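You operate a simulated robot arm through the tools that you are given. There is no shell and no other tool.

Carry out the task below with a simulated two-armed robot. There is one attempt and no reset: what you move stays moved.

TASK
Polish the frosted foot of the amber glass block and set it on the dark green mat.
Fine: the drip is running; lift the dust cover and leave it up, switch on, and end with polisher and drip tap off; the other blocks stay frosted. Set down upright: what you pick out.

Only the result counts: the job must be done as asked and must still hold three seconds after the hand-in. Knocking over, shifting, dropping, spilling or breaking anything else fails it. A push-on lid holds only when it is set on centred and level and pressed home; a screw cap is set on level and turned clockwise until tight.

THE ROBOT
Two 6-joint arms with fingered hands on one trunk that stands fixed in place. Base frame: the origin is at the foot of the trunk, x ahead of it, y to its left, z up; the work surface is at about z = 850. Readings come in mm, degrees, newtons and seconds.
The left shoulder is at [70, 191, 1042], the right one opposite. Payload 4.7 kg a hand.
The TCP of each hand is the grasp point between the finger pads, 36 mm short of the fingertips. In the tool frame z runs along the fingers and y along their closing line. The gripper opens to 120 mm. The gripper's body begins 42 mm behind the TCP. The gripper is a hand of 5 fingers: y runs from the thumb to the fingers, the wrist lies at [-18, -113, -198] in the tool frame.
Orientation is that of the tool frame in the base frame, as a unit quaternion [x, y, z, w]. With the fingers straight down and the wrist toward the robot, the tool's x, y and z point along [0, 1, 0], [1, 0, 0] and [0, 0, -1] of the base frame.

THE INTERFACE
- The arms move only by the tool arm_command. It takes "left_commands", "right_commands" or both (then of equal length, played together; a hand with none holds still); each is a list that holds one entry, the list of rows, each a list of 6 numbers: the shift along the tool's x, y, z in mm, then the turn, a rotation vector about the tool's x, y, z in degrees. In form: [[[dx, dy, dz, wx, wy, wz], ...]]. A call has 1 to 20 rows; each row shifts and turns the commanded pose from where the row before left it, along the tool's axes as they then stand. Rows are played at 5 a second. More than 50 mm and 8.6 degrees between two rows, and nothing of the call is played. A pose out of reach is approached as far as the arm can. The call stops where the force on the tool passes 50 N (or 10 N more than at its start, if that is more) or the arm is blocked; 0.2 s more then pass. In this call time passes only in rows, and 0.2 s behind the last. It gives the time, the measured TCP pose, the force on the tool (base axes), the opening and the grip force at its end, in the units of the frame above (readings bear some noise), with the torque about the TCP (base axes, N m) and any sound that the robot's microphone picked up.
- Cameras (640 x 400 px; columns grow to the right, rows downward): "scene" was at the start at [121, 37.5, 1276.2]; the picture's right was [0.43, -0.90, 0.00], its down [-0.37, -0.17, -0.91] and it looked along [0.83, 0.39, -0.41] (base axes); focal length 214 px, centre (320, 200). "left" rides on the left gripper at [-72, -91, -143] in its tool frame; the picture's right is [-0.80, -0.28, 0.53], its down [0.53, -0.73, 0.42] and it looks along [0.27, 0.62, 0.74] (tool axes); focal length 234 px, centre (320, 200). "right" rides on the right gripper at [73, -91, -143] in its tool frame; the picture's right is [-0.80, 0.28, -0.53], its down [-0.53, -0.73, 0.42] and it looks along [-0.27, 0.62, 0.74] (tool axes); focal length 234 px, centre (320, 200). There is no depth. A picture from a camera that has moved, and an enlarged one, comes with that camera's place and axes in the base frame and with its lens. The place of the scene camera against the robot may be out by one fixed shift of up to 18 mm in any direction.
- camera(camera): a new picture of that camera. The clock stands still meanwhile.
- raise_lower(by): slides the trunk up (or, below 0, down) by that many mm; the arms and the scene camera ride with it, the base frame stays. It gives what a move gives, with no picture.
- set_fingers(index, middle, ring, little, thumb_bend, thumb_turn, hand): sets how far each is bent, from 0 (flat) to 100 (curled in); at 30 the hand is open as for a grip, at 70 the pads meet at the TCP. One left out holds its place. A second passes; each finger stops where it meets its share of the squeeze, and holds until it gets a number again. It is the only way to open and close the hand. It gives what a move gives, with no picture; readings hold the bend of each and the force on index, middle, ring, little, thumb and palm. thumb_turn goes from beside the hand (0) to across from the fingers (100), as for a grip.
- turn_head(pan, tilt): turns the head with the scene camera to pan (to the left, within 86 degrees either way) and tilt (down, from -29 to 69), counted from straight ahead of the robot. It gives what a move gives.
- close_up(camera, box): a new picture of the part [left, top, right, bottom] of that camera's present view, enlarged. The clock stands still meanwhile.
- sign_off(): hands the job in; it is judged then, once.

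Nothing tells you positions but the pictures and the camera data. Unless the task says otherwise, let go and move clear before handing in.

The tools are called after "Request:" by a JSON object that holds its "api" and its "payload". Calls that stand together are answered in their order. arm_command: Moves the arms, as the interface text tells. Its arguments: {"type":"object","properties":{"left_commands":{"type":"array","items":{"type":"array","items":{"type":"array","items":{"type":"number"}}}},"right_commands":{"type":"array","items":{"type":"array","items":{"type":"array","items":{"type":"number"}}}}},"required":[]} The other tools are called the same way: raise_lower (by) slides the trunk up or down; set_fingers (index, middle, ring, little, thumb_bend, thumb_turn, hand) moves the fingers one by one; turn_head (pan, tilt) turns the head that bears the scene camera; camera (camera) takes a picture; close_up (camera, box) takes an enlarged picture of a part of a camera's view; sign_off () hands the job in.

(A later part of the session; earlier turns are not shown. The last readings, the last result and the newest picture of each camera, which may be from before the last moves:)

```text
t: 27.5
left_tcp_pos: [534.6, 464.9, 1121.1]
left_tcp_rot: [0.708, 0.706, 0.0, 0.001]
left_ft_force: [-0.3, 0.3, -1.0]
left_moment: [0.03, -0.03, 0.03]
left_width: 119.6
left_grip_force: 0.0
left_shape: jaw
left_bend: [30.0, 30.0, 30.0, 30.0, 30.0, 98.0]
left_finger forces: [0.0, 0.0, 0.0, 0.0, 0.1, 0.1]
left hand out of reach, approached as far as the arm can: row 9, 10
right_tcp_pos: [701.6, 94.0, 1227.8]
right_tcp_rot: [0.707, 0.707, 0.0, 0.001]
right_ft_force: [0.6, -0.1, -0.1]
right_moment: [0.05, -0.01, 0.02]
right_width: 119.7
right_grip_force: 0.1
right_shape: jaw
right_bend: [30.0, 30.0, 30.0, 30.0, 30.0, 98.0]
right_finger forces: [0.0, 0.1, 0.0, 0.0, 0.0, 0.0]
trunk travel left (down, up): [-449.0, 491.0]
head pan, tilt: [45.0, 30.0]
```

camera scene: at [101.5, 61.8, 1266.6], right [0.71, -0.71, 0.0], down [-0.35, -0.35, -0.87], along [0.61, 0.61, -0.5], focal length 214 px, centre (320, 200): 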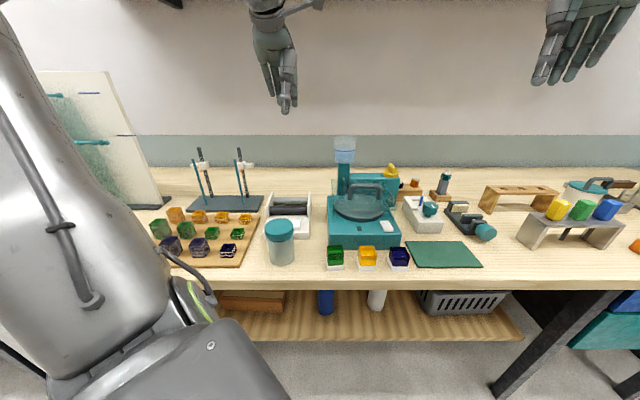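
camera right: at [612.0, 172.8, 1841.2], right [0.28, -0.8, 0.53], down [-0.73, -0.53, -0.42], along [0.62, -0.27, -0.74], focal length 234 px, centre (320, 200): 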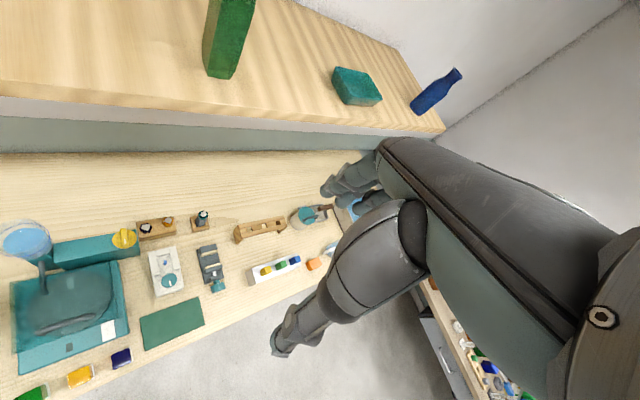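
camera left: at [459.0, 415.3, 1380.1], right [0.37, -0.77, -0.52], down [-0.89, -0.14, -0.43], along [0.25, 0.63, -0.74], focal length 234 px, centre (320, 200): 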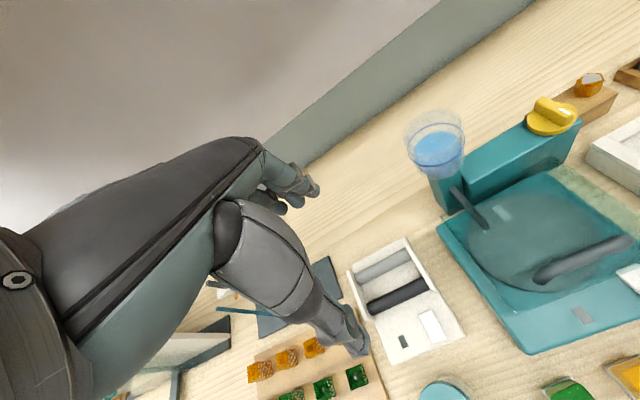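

The wrist boundary is not about the hand's turn. I need to see how the shoulder is mounted, so I'll look at both shoulders.

Request:
{"api": "turn_head", "payload": {"pan": 86, "tilt": 45}}

Request:
{"api": "camera", "payload": {"camera": "scene"}}

Request:
{"api": "turn_head", "payload": {"pan": 70, "tilt": 5}}

Request:
{"api": "camera", "payload": {"camera": "scene"}}

Request:
{"api": "turn_head", "payload": {"pan": -70, "tilt": 35}}

Request:
{"api": "camera", "payload": {"camera": "scene"}}

```text
t: 28.6
left_tcp_pos: [533.9, 464.5, 1120.6]
left_tcp_rot: [0.708, 0.706, 0.0, 0.001]
left_ft_force: [0.1, -0.5, 0.7]
left_moment: [-0.03, 0.04, -0.01]
left_width: 119.8
left_grip_force: 0.1
left_shape: jaw
left_bend: [30.0, 30.0, 30.0, 30.0, 30.0, 98.0]
left_finger forces: [0.0, 0.0, 0.0, 0.1, 0.0, 0.1]
right_tcp_pos: [701.4, 93.4, 1228.3]
right_tcp_rot: [0.707, 0.707, 0.0, 0.0]
right_ft_force: [-0.9, 0.4, -0.8]
right_moment: [-0.01, -0.01, 0.0]
right_width: 119.4
right_grip_force: 0.1
right_shape: jaw
right_bend: [30.0, 30.0, 30.0, 30.0, 30.0, 98.0]
right_finger forces: [0.0, 0.0, 0.0, 0.0, 0.1, 0.0]
trunk travel left (down, up): [-449.0, 491.0]
head pan, tilt: [85.9, 45.0]
```

```text
taken
camera scene: at [43.4, 79.0, 1173.9], right [1.0, -0.07, 0.0], down [-0.05, -0.71, -0.71], along [0.05, 0.71, -0.71], focal length 214 px, centre (320, 200)
```

scene: 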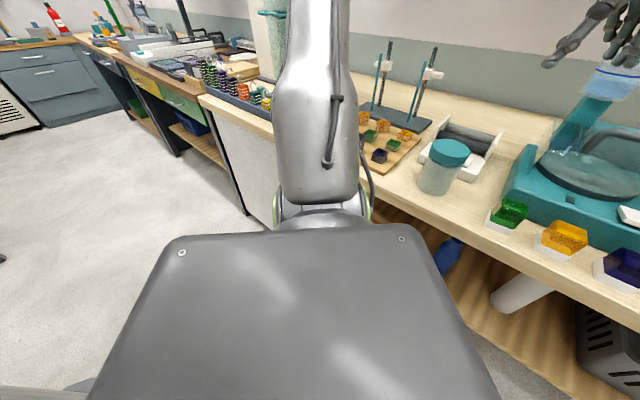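

```text
t: 29.6
left_tcp_pos: [536.1, 464.9, 1120.0]
left_tcp_rot: [0.709, 0.706, 0.0, 0.002]
left_ft_force: [-0.3, -0.1, -0.7]
left_moment: [0.0, -0.01, -0.02]
left_width: 120.0
left_grip_force: 0.1
left_shape: jaw
left_bend: [30.0, 30.0, 30.0, 30.0, 30.0, 98.0]
left_finger forces: [0.0, 0.1, 0.1, 0.1, 0.1, 0.0]
right_tcp_pos: [700.6, 94.1, 1227.9]
right_tcp_rot: [0.707, 0.707, 0.0, 0.001]
right_ft_force: [0.1, -0.7, -0.4]
right_moment: [0.05, -0.01, 0.0]
right_width: 119.8
right_grip_force: 0.1
right_shape: jaw
right_bend: [30.0, 30.0, 30.0, 30.0, 30.0, 98.0]
right_finger forces: [0.1, 0.1, 0.0, 0.0, 0.1, 0.0]
trunk travel left (down, up): [-449.0, 491.0]
head pan, tilt: [70.0, 5.0]
```

```text
taken
camera scene: at [69.0, 84.2, 1236.8], right [0.94, -0.34, 0.0], down [-0.03, -0.08, -1.0], along [0.34, 0.94, -0.09], focal length 214 px, centre (320, 200)
```

scene: 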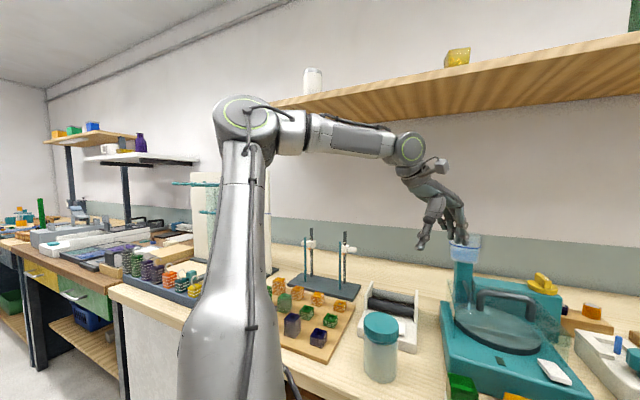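

```text
t: 31.9
left_tcp_pos: [535.1, 464.1, 1121.2]
left_tcp_rot: [0.708, 0.706, 0.0, 0.001]
left_ft_force: [-0.3, -0.8, 0.8]
left_moment: [-0.01, 0.01, 0.01]
left_width: 120.0
left_grip_force: 0.1
left_shape: jaw
left_bend: [30.0, 30.0, 30.0, 30.0, 30.0, 98.0]
left_finger forces: [0.0, 0.0, 0.0, 0.0, 0.0, 0.1]
right_tcp_pos: [701.3, 93.0, 1228.1]
right_tcp_rot: [0.707, 0.707, 0.0, -0.001]
right_ft_force: [0.3, 1.3, 0.8]
right_moment: [-0.02, 0.0, 0.03]
right_width: 119.9
right_grip_force: 0.1
right_shape: jaw
right_bend: [30.0, 30.0, 30.0, 30.0, 30.0, 98.0]
right_finger forces: [0.0, 0.0, 0.1, 0.2, 0.0, 0.0]
trunk travel left (down, up): [-449.0, 491.0]
head pan, tilt: [-70.0, 35.0]
```

```text
taken
camera scene: at [67.7, -84.9, 1188.8], right [-0.94, -0.34, 0.0], down [-0.2, 0.54, -0.82], along [0.28, -0.77, -0.57], focal length 214 px, centre (320, 200)
```

scene: 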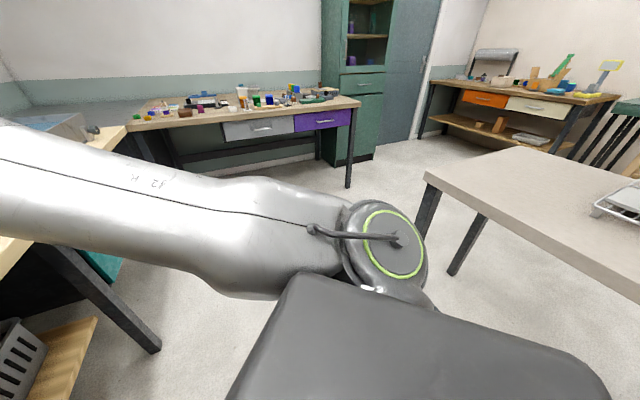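

I can see the geometry now: the left arm is folded in a way that cannot reach the front, while the right arm's upper arm points forward and looks usable. I'll park the left hand up and out of the way, raise the trunk a little, and test the right arm over the polisher.

Request:
{"api": "arm_command", "payload": {"left_commands": [[[15, -35, -25, 0, 0, 0], [15, -35, -25, 0, 0, 0], [15, -35, -25, 0, 0, 0], [15, -35, -25, 0, 0, 0], [15, -35, -25, 0, 0, 0], [15, -35, -25, 0, 0, 0]]]}}

Request:
{"api": "raise_lower", "payload": {"by": 170}}

Request:
{"api": "arm_command", "payload": {"right_commands": [[[0, 0, 0, 0, 0, -7.5], [0, 0, 0, 0, 0, -7.5], [0, 0, 0, 0, 0, -7.5], [0, 0, 0, 0, 0, -7.5], [0, 0, 0, 0, 0, -7.5], [0, 0, 0, 0, 0, -7.5]]]}}

Request:
{"api": "turn_head", "payload": {"pan": 40, "tilt": 35}}

Request:
{"api": "camera", "payload": {"camera": "scene"}}

Request:
{"api": "camera", "payload": {"camera": "right"}}

```text
t: 33.3
left_tcp_pos: [322.6, 553.5, 1271.1]
left_tcp_rot: [0.708, 0.706, 0.001, 0.003]
left_ft_force: [0.3, -0.3, -0.1]
left_moment: [-0.02, -0.07, -0.01]
left_width: 119.8
left_grip_force: 0.0
left_shape: jaw
left_bend: [30.0, 30.0, 30.0, 30.0, 30.0, 98.0]
left_finger forces: [0.0, 0.0, 0.0, 0.0, 0.0, 0.0]
right_tcp_pos: [700.8, 94.4, 1229.3]
right_tcp_rot: [0.707, 0.708, 0.0, 0.0]
right_ft_force: [-0.6, -0.6, -0.1]
right_moment: [0.0, -0.05, -0.03]
right_width: 119.5
right_grip_force: 0.1
right_shape: jaw
right_bend: [30.0, 30.0, 30.0, 30.0, 30.0, 98.0]
right_finger forces: [0.1, 0.0, 0.0, 0.1, 0.0, 0.0]
trunk travel left (down, up): [-449.0, 491.0]
head pan, tilt: [-70.0, 35.0]
```

```text
t: 35.2
left_tcp_pos: [326.5, 555.1, 1440.2]
left_tcp_rot: [0.708, 0.707, 0.001, 0.002]
left_ft_force: [0.9, 0.7, -0.1]
left_moment: [-0.02, 0.02, 0.0]
left_width: 120.0
left_grip_force: 0.0
left_shape: jaw
left_bend: [30.0, 30.0, 30.0, 30.0, 30.0, 98.0]
left_finger forces: [0.0, 0.0, 0.0, 0.1, 0.0, 0.0]
right_tcp_pos: [701.6, 94.3, 1399.0]
right_tcp_rot: [0.707, 0.707, 0.0, 0.0]
right_ft_force: [0.3, -0.3, 0.0]
right_moment: [0.02, -0.01, 0.03]
right_width: 119.8
right_grip_force: 0.2
right_shape: jaw
right_bend: [30.0, 30.0, 30.0, 30.0, 30.0, 98.0]
right_finger forces: [0.1, 0.0, 0.0, 0.0, 0.1, 0.1]
trunk travel left (down, up): [-619.0, 321.0]
head pan, tilt: [-70.0, 35.0]
```

```text
t: 36.6
left_tcp_pos: [325.3, 554.8, 1440.1]
left_tcp_rot: [0.708, 0.706, -0.001, 0.001]
left_ft_force: [-0.4, 0.4, 0.3]
left_moment: [0.01, 0.02, 0.02]
left_width: 119.9
left_grip_force: 0.1
left_shape: jaw
left_bend: [30.0, 30.0, 30.0, 30.0, 30.0, 98.0]
left_finger forces: [0.0, 0.0, 0.0, 0.0, 0.1, 0.0]
right_tcp_pos: [702.3, 92.9, 1398.5]
right_tcp_rot: [0.382, 0.924, 0.0, 0.0]
right_ft_force: [-0.2, 0.7, 0.0]
right_moment: [0.01, 0.0, 0.03]
right_width: 119.9
right_grip_force: 0.1
right_shape: jaw
right_bend: [30.0, 30.0, 30.0, 30.0, 30.0, 98.0]
right_finger forces: [0.0, 0.0, 0.0, 0.1, 0.1, 0.0]
trunk travel left (down, up): [-619.0, 321.0]
head pan, tilt: [-70.0, 35.0]
```

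```text
t: 38.5
left_tcp_pos: [327.8, 554.9, 1440.9]
left_tcp_rot: [0.708, 0.706, -0.001, 0.001]
left_ft_force: [-0.4, 0.6, 0.5]
left_moment: [0.01, 0.0, 0.03]
left_width: 120.0
left_grip_force: 0.0
left_shape: jaw
left_bend: [30.0, 30.0, 30.0, 30.0, 30.0, 98.0]
left_finger forces: [0.1, 0.0, 0.0, 0.1, 0.0, 0.0]
right_tcp_pos: [701.5, 94.1, 1398.4]
right_tcp_rot: [0.383, 0.924, 0.0, -0.001]
right_ft_force: [-0.2, 0.8, -0.3]
right_moment: [-0.02, 0.02, -0.01]
right_width: 120.0
right_grip_force: 0.0
right_shape: jaw
right_bend: [30.0, 30.0, 30.0, 30.0, 30.0, 98.0]
right_finger forces: [0.0, 0.1, 0.1, 0.0, 0.1, 0.0]
trunk travel left (down, up): [-619.0, 321.0]
head pan, tilt: [40.0, 35.0]
```

```text
taken
camera scene: at [105.1, 54.5, 1358.7], right [0.64, -0.77, 0.0], down [-0.44, -0.37, -0.82], along [0.63, 0.53, -0.57], focal length 214 px, centre (320, 200)
```

scene: 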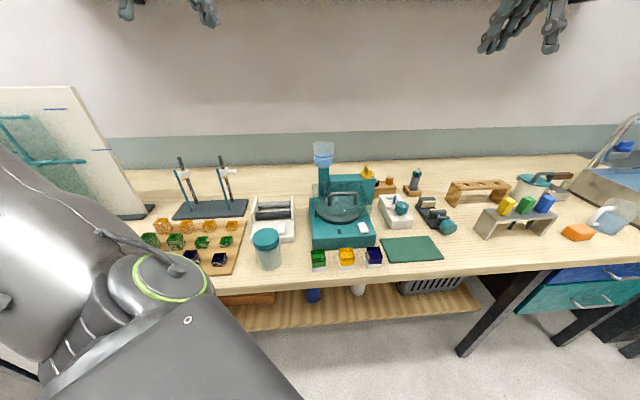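

```text
taken
camera right: at [586.0, 81.9, 1542.1], right [0.77, -0.37, 0.53], down [-0.14, -0.89, -0.42], along [0.63, 0.25, -0.74], focal length 234 px, centre (320, 200)
```

right: 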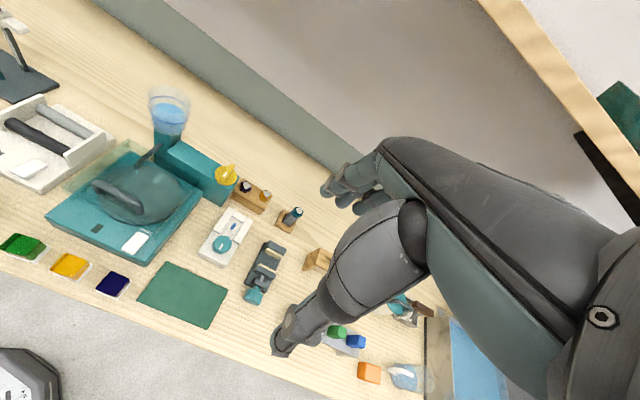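

The right hand turned to 45° without trouble. Now I'll bring it down and left, toward a spot above the cover's handle.

Request:
{"api": "arm_command", "payload": {"right_commands": [[[0, 0, 40, 0, 0, 0], [0, 0, 40, 0, 0, 0], [0, 0, 40, 0, 0, 0], [0, 0, 40, 0, 0, 0], [0, 0, 40, 0, 0, 0], [38.4, 12.9, 0, 0, 0, 0], [38.4, 12.9, 0, 0, 0, 0], [38.4, 12.9, 0, 0, 0, 0], [38.4, 12.9, 0, 0, 0, 0], [38.4, 12.9, 0, 0, 0, 0], [38.4, 12.9, 0, 0, 0, 0], [38.4, 12.9, 0, 0, 0, 0]]]}}

Request:
{"api": "camera", "payload": {"camera": "scene"}}

Request:
{"api": "camera", "payload": {"camera": "right"}}

```text
t: 41.1
left_tcp_pos: [325.5, 557.1, 1441.1]
left_tcp_rot: [0.707, 0.707, 0.0, 0.003]
left_ft_force: [0.9, -0.4, -0.5]
left_moment: [-0.02, 0.02, -0.01]
left_width: 119.9
left_grip_force: 0.0
left_shape: jaw
left_bend: [30.0, 30.0, 30.0, 30.0, 30.0, 98.0]
left_finger forces: [0.0, 0.1, 0.0, 0.0, 0.0, 0.1]
right_tcp_pos: [578.2, 348.5, 1202.6]
right_tcp_rot: [0.382, 0.924, -0.001, -0.001]
right_ft_force: [-0.5, 0.8, -0.1]
right_moment: [-0.05, -0.02, 0.0]
right_width: 119.7
right_grip_force: 0.1
right_shape: jaw
right_bend: [30.0, 30.0, 30.0, 30.0, 30.0, 98.0]
right_finger forces: [0.0, 0.1, 0.1, 0.0, 0.1, 0.0]
right hand out of reach, approached as far as the arm can: row 12
trunk travel left (down, up): [-619.0, 321.0]
head pan, tilt: [40.0, 35.0]
```

```text
taken
camera scene: at [103.8, 56.0, 1358.7], right [0.64, -0.77, 0.0], down [-0.44, -0.37, -0.82], along [0.63, 0.53, -0.57], focal length 214 px, centre (320, 200)
```

scene: 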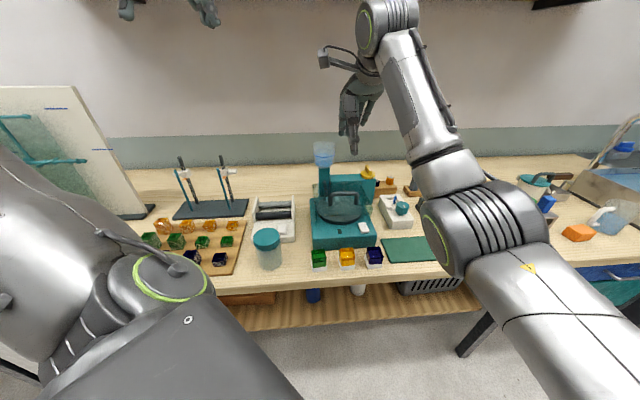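

```text
taken
camera right: at [462.6, 336.5, 1346.6], right [0.77, -0.37, 0.52], down [-0.14, -0.9, -0.42], along [0.63, 0.25, -0.74], focal length 234 px, centre (320, 200)
```

right: 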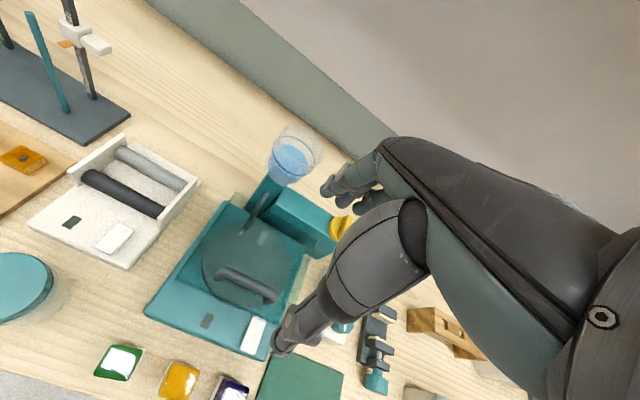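

The right arm reaches over the handle nicely. I'll refine the handle's position with an enlarged view from the right wrist camera before descending.

Request:
{"api": "close_up", "payload": {"camera": "right", "box": [140, 180, 340, 360]}}

Request:
{"api": "close_up", "payload": {"camera": "right", "box": [200, 230, 300, 330]}}

Request:
{"api": "close_up", "payload": {"camera": "scene", "box": [290, 130, 420, 270]}}

```text
2.22 times, centred on (240, 270) of right
camera zoom: at [462.6, 336.5, 1346.6], right [0.77, -0.37, 0.52], down [-0.14, -0.9, -0.42], along [0.63, 0.25, -0.74], focal length 520 px, centre (498, 44)
```

zoom: 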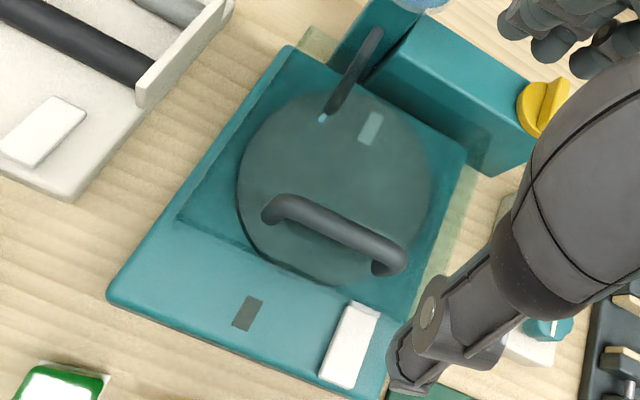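

```text
4.00 times, centred on (250, 280) of right
camera zoom: at [462.6, 336.5, 1346.6], right [0.77, -0.37, 0.52], down [-0.14, -0.9, -0.42], along [0.63, 0.25, -0.74], focal length 937 px, centre (600, -120)
```

zoom: 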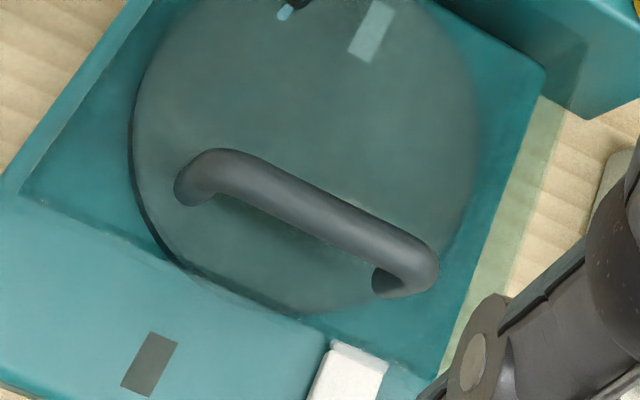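

```text
2.86 times, centred on (355, 200) of scene
camera zoom: at [103.8, 56.0, 1358.7], right [0.64, -0.77, 0.0], down [-0.44, -0.37, -0.82], along [0.63, 0.53, -0.57], focal length 613 px, centre (220, 200)
```

zoom: 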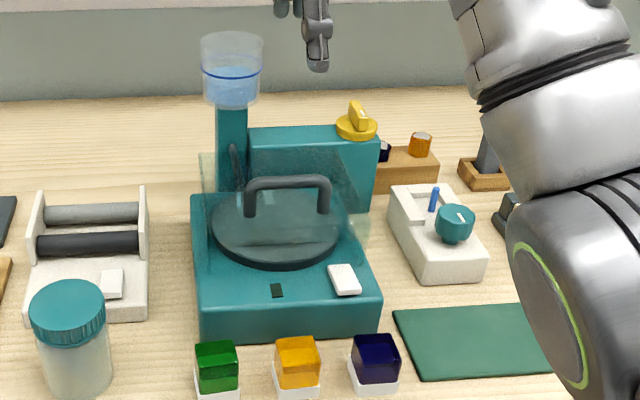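

The handle bar is centred at about u 162, v 652 in bench axes (base 576, 346), z about 1015, directly under the hand. I'll narrow the hand and descend onto it.

Request:
{"api": "set_fingers", "payload": {"hand": "right", "index": 45, "middle": 45, "ring": 45, "little": 45, "thumb_bend": 45}}

Request:
{"api": "arm_command", "payload": {"right_commands": [[[0, -3, 40, 0, 0, 0], [0, 0, 40, 0, 0, 0], [0, 0, 40, 0, 0, 0], [0, 0, 25, 0, 0, 0]]]}}

Request:
{"api": "camera", "payload": {"camera": "right"}}

Request:
{"api": "close_up", "payload": {"camera": "scene", "box": [290, 130, 420, 270]}}

```text
t: 42.1
left_tcp_pos: [325.4, 555.9, 1440.8]
left_tcp_rot: [0.708, 0.706, 0.0, 0.002]
left_ft_force: [0.1, 0.2, -0.1]
left_moment: [0.02, -0.01, 0.0]
left_width: 119.8
left_grip_force: 0.1
left_shape: jaw
left_bend: [30.0, 30.0, 30.0, 30.0, 30.0, 98.0]
left_finger forces: [0.0, 0.0, 0.1, 0.0, 0.0, 0.1]
right_tcp_pos: [579.1, 347.9, 1202.9]
right_tcp_rot: [0.382, 0.924, -0.001, -0.002]
right_ft_force: [0.2, -1.1, -0.1]
right_moment: [-0.02, 0.03, 0.01]
right_width: 78.4
right_grip_force: 0.1
right_shape: fingers
right_bend: [45.0, 45.0, 45.0, 45.0, 45.0, 98.0]
right_finger forces: [0.0, 0.0, 0.0, 0.1, 0.0, 0.1]
trunk travel left (down, up): [-619.0, 321.0]
head pan, tilt: [40.0, 35.0]
```

```text
t: 43.1
left_tcp_pos: [325.9, 555.9, 1440.9]
left_tcp_rot: [0.708, 0.706, 0.0, 0.001]
left_ft_force: [-0.1, -0.1, 0.2]
left_moment: [0.01, 0.02, 0.02]
left_width: 120.1
left_grip_force: 0.1
left_shape: jaw
left_bend: [30.0, 30.0, 30.0, 30.0, 30.0, 98.0]
left_finger forces: [0.0, 0.0, 0.0, 0.1, 0.0, 0.0]
right_tcp_pos: [648.3, 330.7, 1110.2]
right_tcp_rot: [0.383, 0.924, 0.0, -0.003]
right_ft_force: [-0.2, 0.3, -0.7]
right_moment: [0.01, 0.04, -0.02]
right_width: 78.6
right_grip_force: 0.0
right_shape: fingers
right_bend: [45.0, 45.0, 45.0, 45.0, 45.0, 98.0]
right_finger forces: [0.1, 0.1, 0.0, 0.0, 0.0, 0.0]
right hand out of reach, approached as far as the arm can: row 1, 2, 3, 4
trunk travel left (down, up): [-619.0, 321.0]
head pan, tilt: [40.0, 35.0]
```

```text
taken
camera right: at [533.6, 317.4, 1254.9], right [0.77, -0.37, 0.52], down [-0.14, -0.89, -0.42], along [0.62, 0.25, -0.74], focal length 234 px, centre (320, 200)
```

right: 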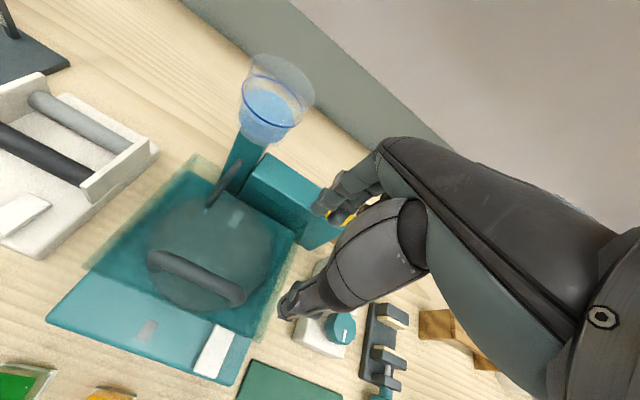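

```text
2.86 times, centred on (355, 200) of scene
camera zoom: at [105.7, 54.5, 1358.7], right [0.64, -0.77, 0.0], down [-0.44, -0.37, -0.82], along [0.63, 0.53, -0.57], focal length 613 px, centre (220, 200)
```

zoom: 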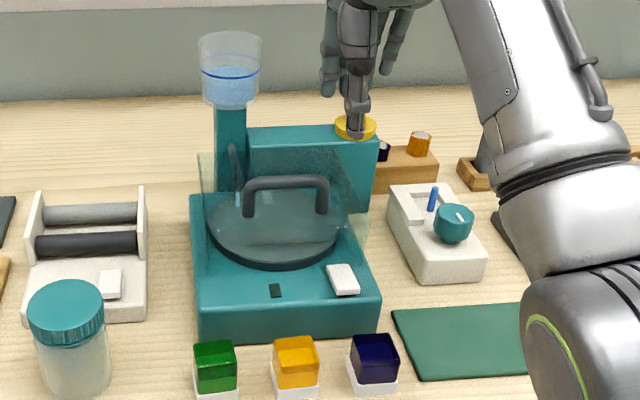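

The right arm slid aside at a joint limit, but touched nothing. Before choosing an arm, I'll back the right hand off to the right and test how far it can fold inward.

Request:
{"api": "arm_command", "payload": {"right_commands": [[[-20, 0, -35, 0, 0, 0], [-30, 0, -35, 0, 0, 0], [-40, 0, -25, 0, 0, 0], [-45, 0, 0, 0, 0, 0], [-45, 0, 0, 0, 0, 0], [-45, 0, 0, 0, 0, 0], [-45, 0, 0, 0, 0, 0], [0, -45, 0, 0, 0, 0], [0, -45, 0, 0, 0, 0], [0, -45, 0, 0, 0, 0], [0, -45, 0, 0, 0, 0]]]}}

Request:
{"api": "arm_command", "payload": {"right_commands": [[[0, -45, 0, 0, 0, 0], [0, -45, 0, 0, 0, 0], [0, -45, 0, 0, 0, 0], [0, -45, 0, 0, 0, 0]]]}}

Request:
{"api": "turn_head", "payload": {"pan": 0, "tilt": 30}}

Request:
{"api": "camera", "payload": {"camera": "scene"}}

```text
t: 45.5
left_tcp_pos: [323.8, 554.6, 1442.1]
left_tcp_rot: [0.708, 0.706, 0.0, 0.002]
left_ft_force: [-0.4, 0.4, 0.0]
left_moment: [0.01, -0.01, 0.01]
left_width: 119.8
left_grip_force: 0.1
left_shape: jaw
left_bend: [30.0, 30.0, 30.0, 30.0, 30.0, 98.0]
left_finger forces: [0.0, 0.1, 0.1, 0.1, 0.0, 0.0]
right_tcp_pos: [721.3, 3.9, 1200.3]
right_tcp_rot: [0.383, 0.924, 0.001, 0.0]
right_ft_force: [-0.9, -0.2, 0.6]
right_moment: [-0.03, -0.02, 0.04]
right_width: 78.2
right_grip_force: 0.1
right_shape: fingers
right_bend: [45.0, 45.0, 45.0, 45.0, 45.0, 98.0]
right_finger forces: [0.0, 0.0, 0.0, 0.0, 0.0, 0.0]
right hand out of reach, approached as far as the arm can: row 6, 7, 11
trunk travel left (down, up): [-619.0, 321.0]
head pan, tilt: [40.0, 35.0]
```

```text
t: 46.5
left_tcp_pos: [324.9, 553.0, 1441.5]
left_tcp_rot: [0.708, 0.707, 0.001, 0.001]
left_ft_force: [0.5, -0.4, -0.5]
left_moment: [0.06, 0.03, -0.02]
left_width: 120.0
left_grip_force: 0.2
left_shape: jaw
left_bend: [30.0, 30.0, 30.0, 30.0, 30.0, 98.0]
left_finger forces: [0.1, 0.0, 0.0, 0.1, 0.1, 0.0]
right_tcp_pos: [736.9, -82.4, 1185.2]
right_tcp_rot: [0.381, 0.924, 0.003, -0.001]
right_ft_force: [0.3, 0.4, 0.2]
right_moment: [0.04, -0.01, 0.02]
right_width: 78.0
right_grip_force: 0.1
right_shape: fingers
right_bend: [45.0, 45.0, 45.0, 45.0, 45.0, 98.0]
right_finger forces: [0.1, 0.1, 0.0, 0.1, 0.1, 0.0]
right hand out of reach, approached as far as the arm can: row 1, 2, 3, 4
trunk travel left (down, up): [-619.0, 321.0]
head pan, tilt: [40.0, 35.0]
```

```text
t: 47.5
left_tcp_pos: [325.3, 553.7, 1440.3]
left_tcp_rot: [0.708, 0.707, -0.001, 0.001]
left_ft_force: [-0.5, -0.4, -0.4]
left_moment: [0.02, -0.03, 0.0]
left_width: 120.1
left_grip_force: 0.1
left_shape: jaw
left_bend: [30.0, 30.0, 30.0, 30.0, 30.0, 98.0]
left_finger forces: [0.1, 0.1, 0.0, 0.1, 0.0, 0.1]
right_tcp_pos: [736.6, -81.3, 1185.2]
right_tcp_rot: [0.384, 0.923, 0.002, 0.001]
right_ft_force: [-1.5, 0.3, -0.4]
right_moment: [-0.04, 0.01, 0.0]
right_width: 78.2
right_grip_force: 0.0
right_shape: fingers
right_bend: [45.0, 45.0, 45.0, 45.0, 45.0, 98.0]
right_finger forces: [0.0, 0.0, 0.0, 0.0, 0.1, 0.0]
trunk travel left (down, up): [-619.0, 321.0]
head pan, tilt: [0.0, 30.0]
```

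```text
taken
camera scene: at [128.1, -2.3, 1366.5], right [0.0, -1.0, 0.0], down [-0.5, 0.0, -0.87], along [0.87, 0.0, -0.5], focal length 214 px, centre (320, 200)
```

scene: 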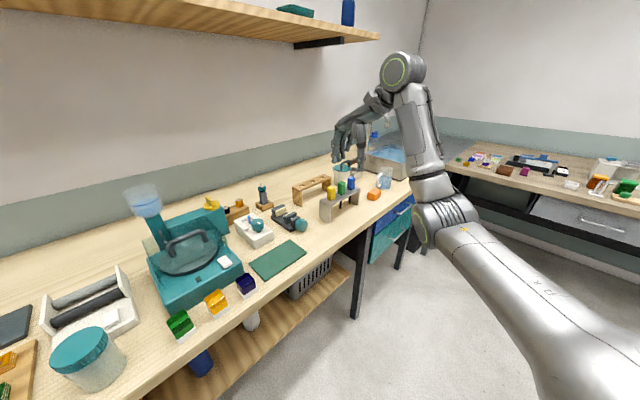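

The right arm's wrist is folded over a low elbow, so its reach is limited as well. I'll test whether the left arm's limit depends on hand tilt: tilt its fingers forward, then push it forward and right at a safe height.

Request:
{"api": "arm_command", "payload": {"left_commands": [[[0, 0, 0, -8, 0, 0], [0, 0, 0, -8, 0, 0], [0, 0, 0, -8, 0, 0], [0, 0, 0, -8, 0, 0], [0, 0, 0, -8, 0, 0]]]}}

Request:
{"api": "arm_command", "payload": {"left_commands": [[[-30, 20, 0, 0, 0, 0], [-30, 20, 0, 0, 0, 0], [-30, 20, 0, 0, 0, 0], [-30, 20, 0, 0, 0, 0], [-30, 20, 0, 0, 0, 0], [-30, 20, 0, 0, 0, 0]]]}}

Request:
{"api": "turn_head", "payload": {"pan": 60, "tilt": 5}}

Request:
{"api": "camera", "payload": {"camera": "scene"}}

```text
t: 48.7
left_tcp_pos: [369.1, 458.6, 1500.4]
left_tcp_rot: [0.665, 0.664, 0.241, 0.244]
left_ft_force: [1.0, 1.0, 0.7]
left_moment: [0.01, 0.05, -0.02]
left_width: 119.8
left_grip_force: 0.1
left_shape: jaw
left_bend: [30.0, 30.0, 30.0, 30.0, 30.0, 98.0]
left_finger forces: [0.0, 0.0, 0.1, 0.0, 0.0, 0.0]
left hand out of reach, approached as far as the arm can: row 2, 3, 4, 5
right_tcp_pos: [740.5, -79.0, 1182.1]
right_tcp_rot: [0.382, 0.924, 0.001, -0.002]
right_ft_force: [0.2, 0.1, -0.3]
right_moment: [-0.02, 0.06, 0.0]
right_width: 78.0
right_grip_force: 0.1
right_shape: fingers
right_bend: [45.0, 45.0, 45.0, 45.0, 45.0, 98.0]
right_finger forces: [0.0, 0.0, 0.0, 0.0, 0.2, 0.0]
trunk travel left (down, up): [-619.0, 321.0]
head pan, tilt: [0.0, 30.0]
```

```text
t: 50.1
left_tcp_pos: [416.7, 377.3, 1517.5]
left_tcp_rot: [0.665, 0.662, 0.242, 0.245]
left_ft_force: [-1.0, 0.3, -0.3]
left_moment: [0.03, 0.0, 0.01]
left_width: 119.9
left_grip_force: 0.0
left_shape: jaw
left_bend: [30.0, 30.0, 30.0, 30.0, 30.0, 98.0]
left_finger forces: [0.0, 0.0, 0.0, 0.1, 0.0, 0.0]
left hand out of reach, approached as far as the arm can: row 3, 4, 5, 6
right_tcp_pos: [737.0, -81.7, 1185.9]
right_tcp_rot: [0.382, 0.924, 0.002, 0.001]
right_ft_force: [-0.8, -0.3, -0.1]
right_moment: [0.01, 0.01, 0.0]
right_width: 78.4
right_grip_force: 0.1
right_shape: fingers
right_bend: [45.0, 45.0, 45.0, 45.0, 45.0, 98.0]
right_finger forces: [0.1, 0.1, 0.1, 0.0, 0.0, 0.0]
trunk travel left (down, up): [-619.0, 321.0]
head pan, tilt: [0.0, 30.0]
```

```text
t: 51.4
left_tcp_pos: [415.4, 377.4, 1518.7]
left_tcp_rot: [0.665, 0.663, 0.242, 0.244]
left_ft_force: [-0.5, -1.1, -0.4]
left_moment: [0.01, 0.04, -0.02]
left_width: 120.0
left_grip_force: 0.1
left_shape: jaw
left_bend: [30.0, 30.0, 30.0, 30.0, 30.0, 98.0]
left_finger forces: [0.0, 0.0, 0.0, 0.0, 0.0, 0.0]
right_tcp_pos: [735.7, -81.7, 1185.5]
right_tcp_rot: [0.383, 0.924, 0.001, -0.001]
right_ft_force: [-0.5, 0.7, -0.3]
right_moment: [-0.01, -0.04, -0.01]
right_width: 78.2
right_grip_force: 0.1
right_shape: fingers
right_bend: [45.0, 45.0, 45.0, 45.0, 45.0, 98.0]
right_finger forces: [0.0, 0.0, 0.0, 0.1, 0.1, 0.0]
trunk travel left (down, up): [-619.0, 321.0]
head pan, tilt: [60.0, 5.0]
```

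```text
taken
camera scene: at [83.6, 77.3, 1406.9], right [0.87, -0.5, 0.0], down [-0.04, -0.08, -1.0], along [0.5, 0.86, -0.09], focal length 214 px, centre (320, 200)
```

scene: 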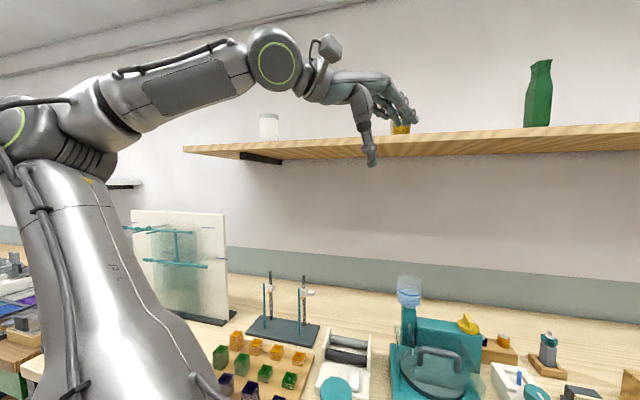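

Both arms start folded above their shoulders. The better posture for this bench is the trunk high with the wrist below the shoulder, reached by swinging the left hand around its left side. I'll level the hand, raise the trunk, and try that route in steps.

Request:
{"api": "arm_command", "payload": {"left_commands": [[[20, -5, 0, 8, 0, 0], [20, -5, 0, 8, 0, 0], [20, -5, 0, 8, 0, 0], [20, -5, 0, 8, 0, 0], [20, -5, 0, 8, 0, 0]]]}}

Request:
{"api": "raise_lower", "payload": {"by": 300}}

Request:
{"api": "arm_command", "payload": {"left_commands": [[[40, 0, 10, 0, 0, 0], [40, 0, 10, 0, 0, 0], [40, 0, 10, 0, 0, 0], [40, 0, 10, 0, 0, 0], [40, 0, 10, 0, 0, 0]]]}}

Request:
{"api": "turn_head", "payload": {"pan": 70, "tilt": 20}}

Request:
{"api": "camera", "payload": {"camera": "scene"}}

```text
t: 52.6
left_tcp_pos: [382.7, 498.2, 1483.0]
left_tcp_rot: [0.708, 0.706, 0.0, 0.002]
left_ft_force: [1.2, -0.6, -0.6]
left_moment: [-0.01, -0.01, 0.01]
left_width: 119.9
left_grip_force: 0.1
left_shape: jaw
left_bend: [30.0, 30.0, 30.0, 30.0, 30.0, 98.0]
left_finger forces: [0.0, 0.1, 0.0, 0.1, 0.0, 0.0]
left hand out of reach, approached as far as the arm can: row 2, 3, 4, 5
right_tcp_pos: [738.8, -80.5, 1186.7]
right_tcp_rot: [0.383, 0.924, 0.002, -0.001]
right_ft_force: [0.3, 0.5, -0.3]
right_moment: [-0.03, 0.02, 0.03]
right_width: 78.3
right_grip_force: 0.1
right_shape: fingers
right_bend: [45.0, 45.0, 45.0, 45.0, 45.0, 98.0]
right_finger forces: [0.1, 0.0, 0.0, 0.1, 0.1, 0.1]
trunk travel left (down, up): [-619.0, 321.0]
head pan, tilt: [60.0, 5.0]
```

```text
t: 55.6
left_tcp_pos: [381.7, 497.0, 1783.6]
left_tcp_rot: [0.708, 0.706, 0.0, 0.002]
left_ft_force: [-0.6, 0.4, -0.5]
left_moment: [0.03, 0.02, 0.0]
left_width: 119.9
left_grip_force: 0.1
left_shape: jaw
left_bend: [30.0, 30.0, 30.0, 30.0, 30.0, 98.0]
left_finger forces: [0.0, 0.0, 0.0, 0.0, 0.0, 0.0]
right_tcp_pos: [736.6, -80.2, 1486.1]
right_tcp_rot: [0.383, 0.924, 0.001, 0.0]
right_ft_force: [0.5, -0.2, -0.6]
right_moment: [0.01, 0.01, 0.02]
right_width: 77.9
right_grip_force: 0.1
right_shape: fingers
right_bend: [45.0, 45.0, 45.0, 45.0, 45.0, 98.0]
right_finger forces: [0.0, 0.0, 0.0, 0.0, 0.0, 0.0]
trunk travel left (down, up): [-919.0, 21.0]
head pan, tilt: [60.0, 5.0]
```

```text
t: 56.8
left_tcp_pos: [382.9, 701.6, 1729.7]
left_tcp_rot: [0.708, 0.706, -0.001, 0.003]
left_ft_force: [-0.3, 0.1, 0.7]
left_moment: [-0.07, 0.01, -0.02]
left_width: 119.8
left_grip_force: 0.1
left_shape: jaw
left_bend: [30.0, 30.0, 30.0, 30.0, 30.0, 98.0]
left_finger forces: [0.0, 0.0, 0.0, 0.0, 0.0, 0.0]
right_tcp_pos: [736.9, -77.7, 1485.8]
right_tcp_rot: [0.382, 0.924, 0.0, 0.001]
right_ft_force: [0.7, 0.4, 0.1]
right_moment: [-0.03, 0.02, -0.01]
right_width: 78.3
right_grip_force: 0.1
right_shape: fingers
right_bend: [45.0, 45.0, 45.0, 45.0, 45.0, 98.0]
right_finger forces: [0.0, 0.0, 0.1, 0.0, 0.0, 0.0]
trunk travel left (down, up): [-919.0, 21.0]
head pan, tilt: [60.0, 5.0]
```

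```text
t: 57.6
left_tcp_pos: [383.0, 697.5, 1732.5]
left_tcp_rot: [0.708, 0.706, 0.0, 0.003]
left_ft_force: [-0.5, 0.4, -1.2]
left_moment: [-0.02, 0.01, 0.02]
left_width: 119.7
left_grip_force: 0.1
left_shape: jaw
left_bend: [30.0, 30.0, 30.0, 30.0, 30.0, 98.0]
left_finger forces: [0.0, 0.0, 0.0, 0.1, 0.0, 0.0]
right_tcp_pos: [735.9, -80.3, 1485.1]
right_tcp_rot: [0.383, 0.924, 0.002, 0.0]
right_ft_force: [0.2, 0.1, -1.1]
right_moment: [0.04, -0.02, 0.0]
right_width: 78.1
right_grip_force: 0.1
right_shape: fingers
right_bend: [45.0, 45.0, 45.0, 45.0, 45.0, 98.0]
right_finger forces: [0.0, 0.0, 0.0, 0.0, 0.0, 0.1]
trunk travel left (down, up): [-919.0, 21.0]
head pan, tilt: [70.0, 20.0]
```

```text
taken
camera scene: at [69.8, 86.4, 1682.6], right [0.94, -0.34, 0.0], down [-0.12, -0.32, -0.94], along [0.32, 0.88, -0.34], focal length 214 px, centre (320, 200)
```

scene: 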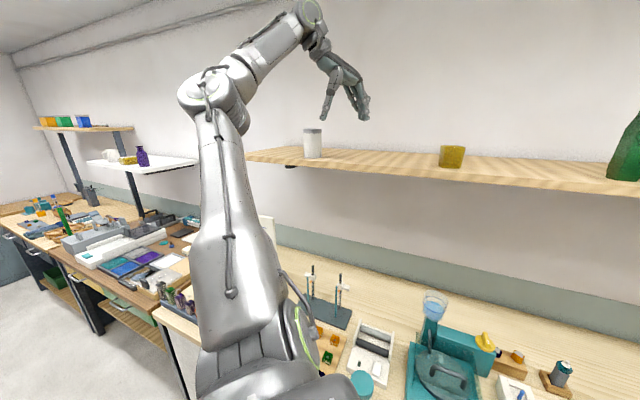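

The hand is left of the polisher and above shelf height, about 100 mm in front of the shelf. I'll draw it back slightly while descending on this left side.

Request:
{"api": "arm_command", "payload": {"left_commands": [[[0, -15, 40, 0, 0, 0], [0, -15, 40, 0, 0, 0], [0, -15, 40, 0, 0, 0], [0, -10, 40, 0, 0, 0], [0, -5, 40, 0, 0, 0], [0, 0, 40, 0, 0, 0], [0, 0, 40, 0, 0, 0], [0, 0, 40, 0, 0, 0]]]}}

Request:
{"api": "camera", "payload": {"camera": "scene"}}

Request:
{"api": "camera", "payload": {"camera": "left"}}

```text
t: 59.4
left_tcp_pos: [371.3, 696.3, 1694.6]
left_tcp_rot: [0.708, 0.706, 0.0, 0.003]
left_ft_force: [0.2, -0.1, -0.2]
left_moment: [-0.04, -0.02, 0.03]
left_width: 120.0
left_grip_force: 0.1
left_shape: jaw
left_bend: [30.0, 30.0, 30.0, 30.0, 30.0, 98.0]
left_finger forces: [0.1, 0.0, 0.1, 0.0, 0.0, 0.0]
left hand out of reach, approached as far as the arm can: row 1, 2, 3, 4, 5, 6, 7, 8
right_tcp_pos: [737.7, -79.5, 1485.5]
right_tcp_rot: [0.383, 0.924, 0.001, 0.0]
right_ft_force: [1.0, 0.2, 0.6]
right_moment: [-0.04, -0.02, 0.02]
right_width: 78.3
right_grip_force: 0.0
right_shape: fingers
right_bend: [45.0, 45.0, 45.0, 45.0, 45.0, 98.0]
right_finger forces: [0.1, 0.1, 0.0, 0.1, 0.0, 0.0]
trunk travel left (down, up): [-919.0, 21.0]
head pan, tilt: [70.0, 20.0]
```

```text
taken
camera scene: at [70.9, 87.2, 1682.4], right [0.94, -0.34, 0.0], down [-0.12, -0.32, -0.94], along [0.32, 0.88, -0.34], focal length 214 px, centre (320, 200)
```

scene: 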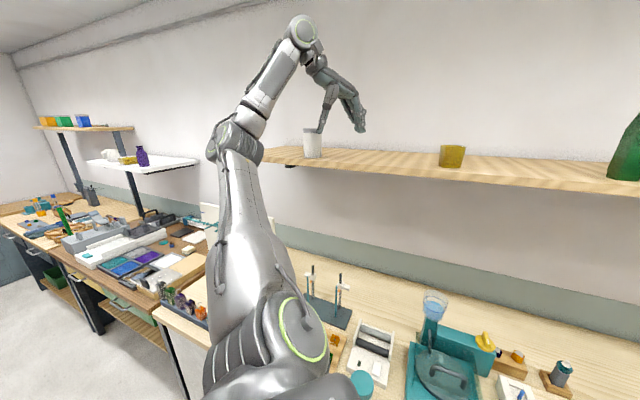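

```text
taken
camera left: at [280.9, 623.0, 1838.4], right [-0.28, -0.8, -0.52], down [-0.73, 0.53, -0.43], along [0.62, 0.26, -0.74], focal length 234 px, centre (320, 200)
```

left: 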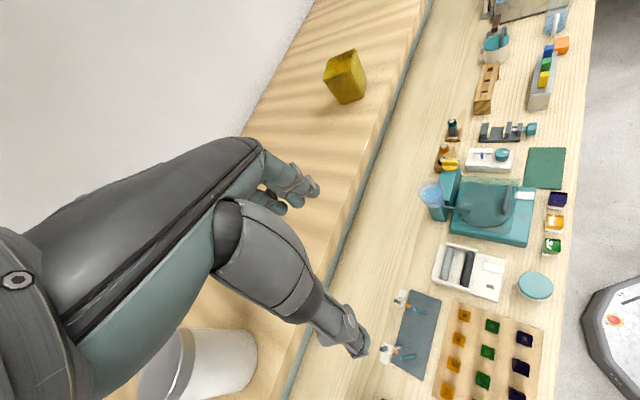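

The hand stayed but the arm itself swung lower around the shoulder, so the posture is still changing. I'll keep easing down on this side and watch.

Request:
{"api": "arm_command", "payload": {"left_commands": [[[0, -20, 10, 0, 0, 0], [0, -20, 10, 0, 0, 0], [0, -20, 20, 0, 0, 0], [0, -20, 20, 0, 0, 0], [0, -10, 30, 0, 0, 0], [0, -10, 30, 0, 0, 0], [0, 0, 30, 0, 0, 0], [0, 0, 30, 0, 0, 0]]]}}

Request:
{"api": "camera", "payload": {"camera": "scene"}}

```text
t: 61.2
left_tcp_pos: [379.0, 691.4, 1690.0]
left_tcp_rot: [0.708, 0.706, -0.001, 0.001]
left_ft_force: [0.4, 0.0, 0.1]
left_moment: [-0.01, 0.05, 0.0]
left_width: 119.8
left_grip_force: 0.0
left_shape: jaw
left_bend: [30.0, 30.0, 30.0, 30.0, 30.0, 98.0]
left_finger forces: [0.0, 0.1, 0.1, 0.0, 0.0, 0.1]
left hand out of reach, approached as far as the arm can: row 1, 2, 3, 4, 5, 6, 7, 8
right_tcp_pos: [738.8, -79.6, 1484.1]
right_tcp_rot: [0.383, 0.924, 0.001, -0.001]
right_ft_force: [-0.9, 0.5, -0.6]
right_moment: [0.0, 0.03, 0.01]
right_width: 78.4
right_grip_force: 0.1
right_shape: fingers
right_bend: [45.0, 45.0, 45.0, 45.0, 45.0, 98.0]
right_finger forces: [0.0, 0.0, 0.0, 0.1, 0.0, 0.1]
trunk travel left (down, up): [-919.0, 21.0]
head pan, tilt: [70.0, 20.0]
```

```text
taken
camera scene: at [72.0, 86.4, 1682.4], right [0.94, -0.34, 0.0], down [-0.12, -0.32, -0.94], along [0.32, 0.88, -0.34], focal length 214 px, centre (320, 200)
```

scene: 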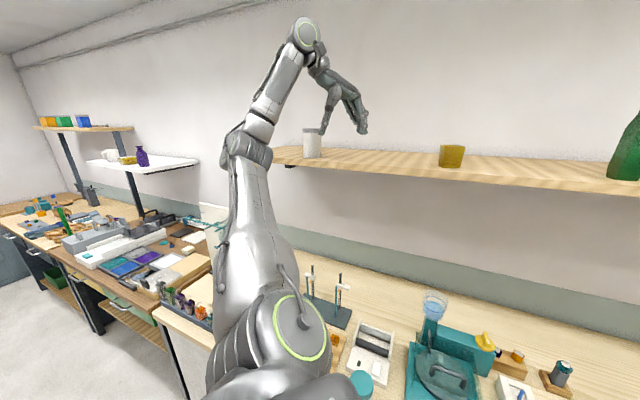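

Descending on the left is a dead end. But lowering the trunk carries a whole arm straight down without changing its posture, so the right arm, which did reach over the handle, can be used with the trunk as the vertical axis. I'll park the left hand up and back, and set the trunk for testing the right arm in free space.

Request:
{"api": "arm_command", "payload": {"left_commands": [[[-35, -5, -10, 0, 0, 0], [-35, -5, -10, 0, 0, 0], [-35, -5, -10, 0, 0, 0], [-35, -5, -10, 0, 0, 0], [-35, -5, -10, 0, 0, 0]]]}}

Request:
{"api": "raise_lower", "payload": {"by": -150}}

Request:
{"api": "arm_command", "payload": {"right_commands": [[[20, 40, 0, 0, 0, 0], [20, 40, 0, 0, 0, 0], [40, 20, 0, 0, 0, 0], [45, 10, 0, 0, 0, 0], [45, 10, 0, 0, 0, 0], [45, 10, 0, 0, 0, 0], [45, 10, 0, 0, 0, 0], [45, 10, 0, 0, 0, 0], [45, 10, 0, 0, 0, 0]]]}}

```text
t: 62.4
left_tcp_pos: [330.1, 524.1, 1697.5]
left_tcp_rot: [0.707, 0.707, 0.001, 0.003]
left_ft_force: [0.4, 0.6, -0.3]
left_moment: [0.04, 0.03, 0.02]
left_width: 119.8
left_grip_force: 0.0
left_shape: jaw
left_bend: [30.0, 30.0, 30.0, 30.0, 30.0, 98.0]
left_finger forces: [0.0, 0.0, 0.0, 0.0, 0.1, 0.0]
left hand out of reach, approached as far as the arm can: row 2, 3, 4, 5
right_tcp_pos: [735.3, -82.5, 1484.9]
right_tcp_rot: [0.382, 0.924, 0.002, 0.0]
right_ft_force: [-0.4, -1.4, 0.5]
right_moment: [0.03, 0.0, 0.01]
right_width: 78.1
right_grip_force: 0.0
right_shape: fingers
right_bend: [45.0, 45.0, 45.0, 45.0, 45.0, 98.0]
right_finger forces: [0.0, 0.1, 0.0, 0.0, 0.0, 0.0]
trunk travel left (down, up): [-919.0, 21.0]
head pan, tilt: [70.0, 20.0]
```

```text
t: 64.2
left_tcp_pos: [329.8, 526.6, 1548.0]
left_tcp_rot: [0.709, 0.706, 0.001, 0.004]
left_ft_force: [-0.2, 0.7, 0.8]
left_moment: [0.0, -0.01, -0.01]
left_width: 119.7
left_grip_force: 0.0
left_shape: jaw
left_bend: [30.0, 30.0, 30.0, 30.0, 30.0, 98.0]
left_finger forces: [0.0, 0.1, 0.1, 0.0, 0.1, 0.0]
right_tcp_pos: [736.8, -81.8, 1334.9]
right_tcp_rot: [0.383, 0.924, 0.002, 0.0]
right_ft_force: [0.2, -0.6, -0.3]
right_moment: [-0.01, -0.01, 0.04]
right_width: 78.2
right_grip_force: 0.1
right_shape: fingers
right_bend: [45.0, 45.0, 45.0, 45.0, 45.0, 98.0]
right_finger forces: [0.0, 0.0, 0.0, 0.0, 0.0, 0.0]
trunk travel left (down, up): [-769.0, 171.0]
head pan, tilt: [70.0, 20.0]
```

```text
t: 66.2
left_tcp_pos: [328.1, 529.6, 1547.6]
left_tcp_rot: [0.709, 0.705, 0.001, 0.004]
left_ft_force: [0.5, 0.6, -0.1]
left_moment: [-0.05, -0.02, -0.02]
left_width: 120.1
left_grip_force: 0.1
left_shape: jaw
left_bend: [30.0, 30.0, 30.0, 30.0, 30.0, 98.0]
left_finger forces: [0.0, 0.0, 0.0, 0.1, 0.0, 0.0]
right_tcp_pos: [599.8, 279.8, 1336.4]
right_tcp_rot: [0.383, 0.924, 0.002, 0.0]
right_ft_force: [-0.5, 0.4, 0.8]
right_moment: [-0.05, 0.0, 0.01]
right_width: 78.0
right_grip_force: 0.0
right_shape: fingers
right_bend: [45.0, 45.0, 45.0, 45.0, 45.0, 98.0]
right_finger forces: [0.0, 0.0, 0.0, 0.0, 0.1, 0.0]
trunk travel left (down, up): [-769.0, 171.0]
head pan, tilt: [70.0, 20.0]
```

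The right arm reaches (600, 280) freely with the hand level with its shoulder. I'll probe nearby: lower, nearer (block position), and farther, all in free air.

Request:
{"api": "arm_command", "payload": {"right_commands": [[[0, 0, -25, 0, 0, 0], [0, 0, -25, 0, 0, 0], [0, 0, -25, 0, 0, 0], [0, 0, -25, 0, 0, 0], [0, 0, -25, 0, 0, 0], [0, 0, -25, 0, 0, 0], [0, -25, 0, 0, 0, 0], [0, -25, 0, 0, 0, 0], [0, -25, 0, 0, 0, 0], [0, -25, 0, 0, 0, 0]]]}}

```text
t: 68.3
left_tcp_pos: [330.2, 527.1, 1548.2]
left_tcp_rot: [0.708, 0.706, 0.002, 0.004]
left_ft_force: [0.0, 0.2, 0.7]
left_moment: [0.03, 0.01, 0.01]
left_width: 119.9
left_grip_force: 0.0
left_shape: jaw
left_bend: [30.0, 30.0, 30.0, 30.0, 30.0, 98.0]
left_finger forces: [0.0, 0.0, 0.1, 0.0, 0.1, 0.0]
right_tcp_pos: [567.5, 239.8, 1499.5]
right_tcp_rot: [0.382, 0.924, 0.003, -0.001]
right_ft_force: [-0.4, 0.1, 0.1]
right_moment: [0.01, 0.02, -0.02]
right_width: 78.1
right_grip_force: 0.1
right_shape: fingers
right_bend: [45.0, 45.0, 45.0, 45.0, 45.0, 98.0]
right_finger forces: [0.0, 0.0, 0.0, 0.0, 0.1, 0.0]
right hand out of reach, approached as far as the arm can: row 9, 10
trunk travel left (down, up): [-769.0, 171.0]
head pan, tilt: [70.0, 20.0]
```

Going up limits how near it can fold; lower relative heights should do better. I'll return and probe downward in free air.

Request:
{"api": "arm_command", "payload": {"right_commands": [[[0, 30, 0, 0, 0, 0], [0, 20, 20, 0, 0, 0], [0, 0, 40, 0, 0, 0], [0, 0, 40, 0, 0, 0], [0, 0, 40, 0, 0, 0], [0, 0, 40, 0, 0, 0], [0, 0, 25, 0, 0, 0], [0, 0, 25, 0, 0, 0], [0, 0, 25, 0, 0, 0], [0, 0, 25, 0, 0, 0], [0, 0, 25, 0, 0, 0], [0, 0, 25, 0, 0, 0]]]}}

Request:
{"api": "turn_head", "payload": {"pan": 20, "tilt": 25}}

Request:
{"api": "camera", "payload": {"camera": "scene"}}

```text
t: 71.0
left_tcp_pos: [331.1, 526.5, 1547.5]
left_tcp_rot: [0.708, 0.706, 0.0, 0.003]
left_ft_force: [-1.2, 0.8, 0.1]
left_moment: [-0.01, 0.0, 0.01]
left_width: 119.9
left_grip_force: 0.0
left_shape: jaw
left_bend: [30.0, 30.0, 30.0, 30.0, 30.0, 98.0]
left_finger forces: [0.1, 0.0, 0.1, 0.1, 0.0, 0.0]
right_tcp_pos: [659.4, 254.2, 1205.4]
right_tcp_rot: [0.382, 0.924, 0.002, -0.001]
right_ft_force: [0.5, -0.4, -0.8]
right_moment: [0.01, 0.03, 0.0]
right_width: 78.2
right_grip_force: 0.1
right_shape: fingers
right_bend: [45.0, 45.0, 45.0, 45.0, 45.0, 98.0]
right_finger forces: [0.1, 0.0, 0.1, 0.0, 0.1, 0.1]
right hand out of reach, approached as far as the arm can: row 7, 8, 9, 10, 11, 12
trunk travel left (down, up): [-769.0, 171.0]
head pan, tilt: [70.0, 20.0]
```

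```text
t: 72.1
left_tcp_pos: [331.5, 526.9, 1547.5]
left_tcp_rot: [0.708, 0.706, 0.001, 0.004]
left_ft_force: [0.4, -0.3, 0.4]
left_moment: [0.01, 0.0, 0.04]
left_width: 120.1
left_grip_force: 0.0
left_shape: jaw
left_bend: [30.0, 30.0, 30.0, 30.0, 30.0, 98.0]
left_finger forces: [0.1, 0.1, 0.0, 0.0, 0.0, 0.0]
right_tcp_pos: [658.1, 254.5, 1206.3]
right_tcp_rot: [0.382, 0.924, 0.001, -0.002]
right_ft_force: [-0.6, 0.3, 0.4]
right_moment: [-0.02, 0.0, 0.02]
right_width: 78.3
right_grip_force: 0.1
right_shape: fingers
right_bend: [45.0, 45.0, 45.0, 45.0, 45.0, 98.0]
right_finger forces: [0.1, 0.0, 0.0, 0.0, 0.1, 0.1]
trunk travel left (down, up): [-769.0, 171.0]
head pan, tilt: [20.0, 25.0]
```

```text
taken
camera scene: at [124.3, 29.6, 1524.5], right [0.34, -0.94, 0.0], down [-0.4, -0.14, -0.91], along [0.85, 0.31, -0.42], focal length 214 px, centre (320, 200)
```

scene: 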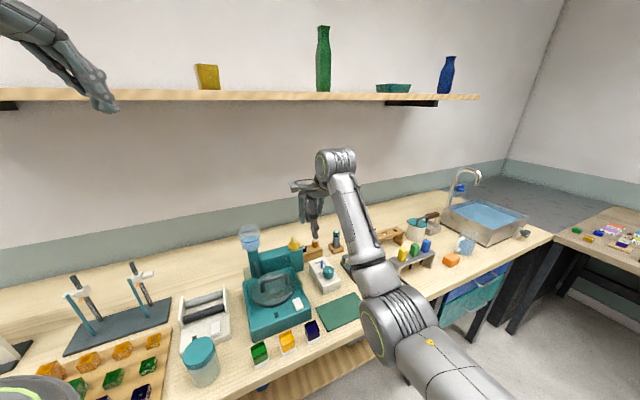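

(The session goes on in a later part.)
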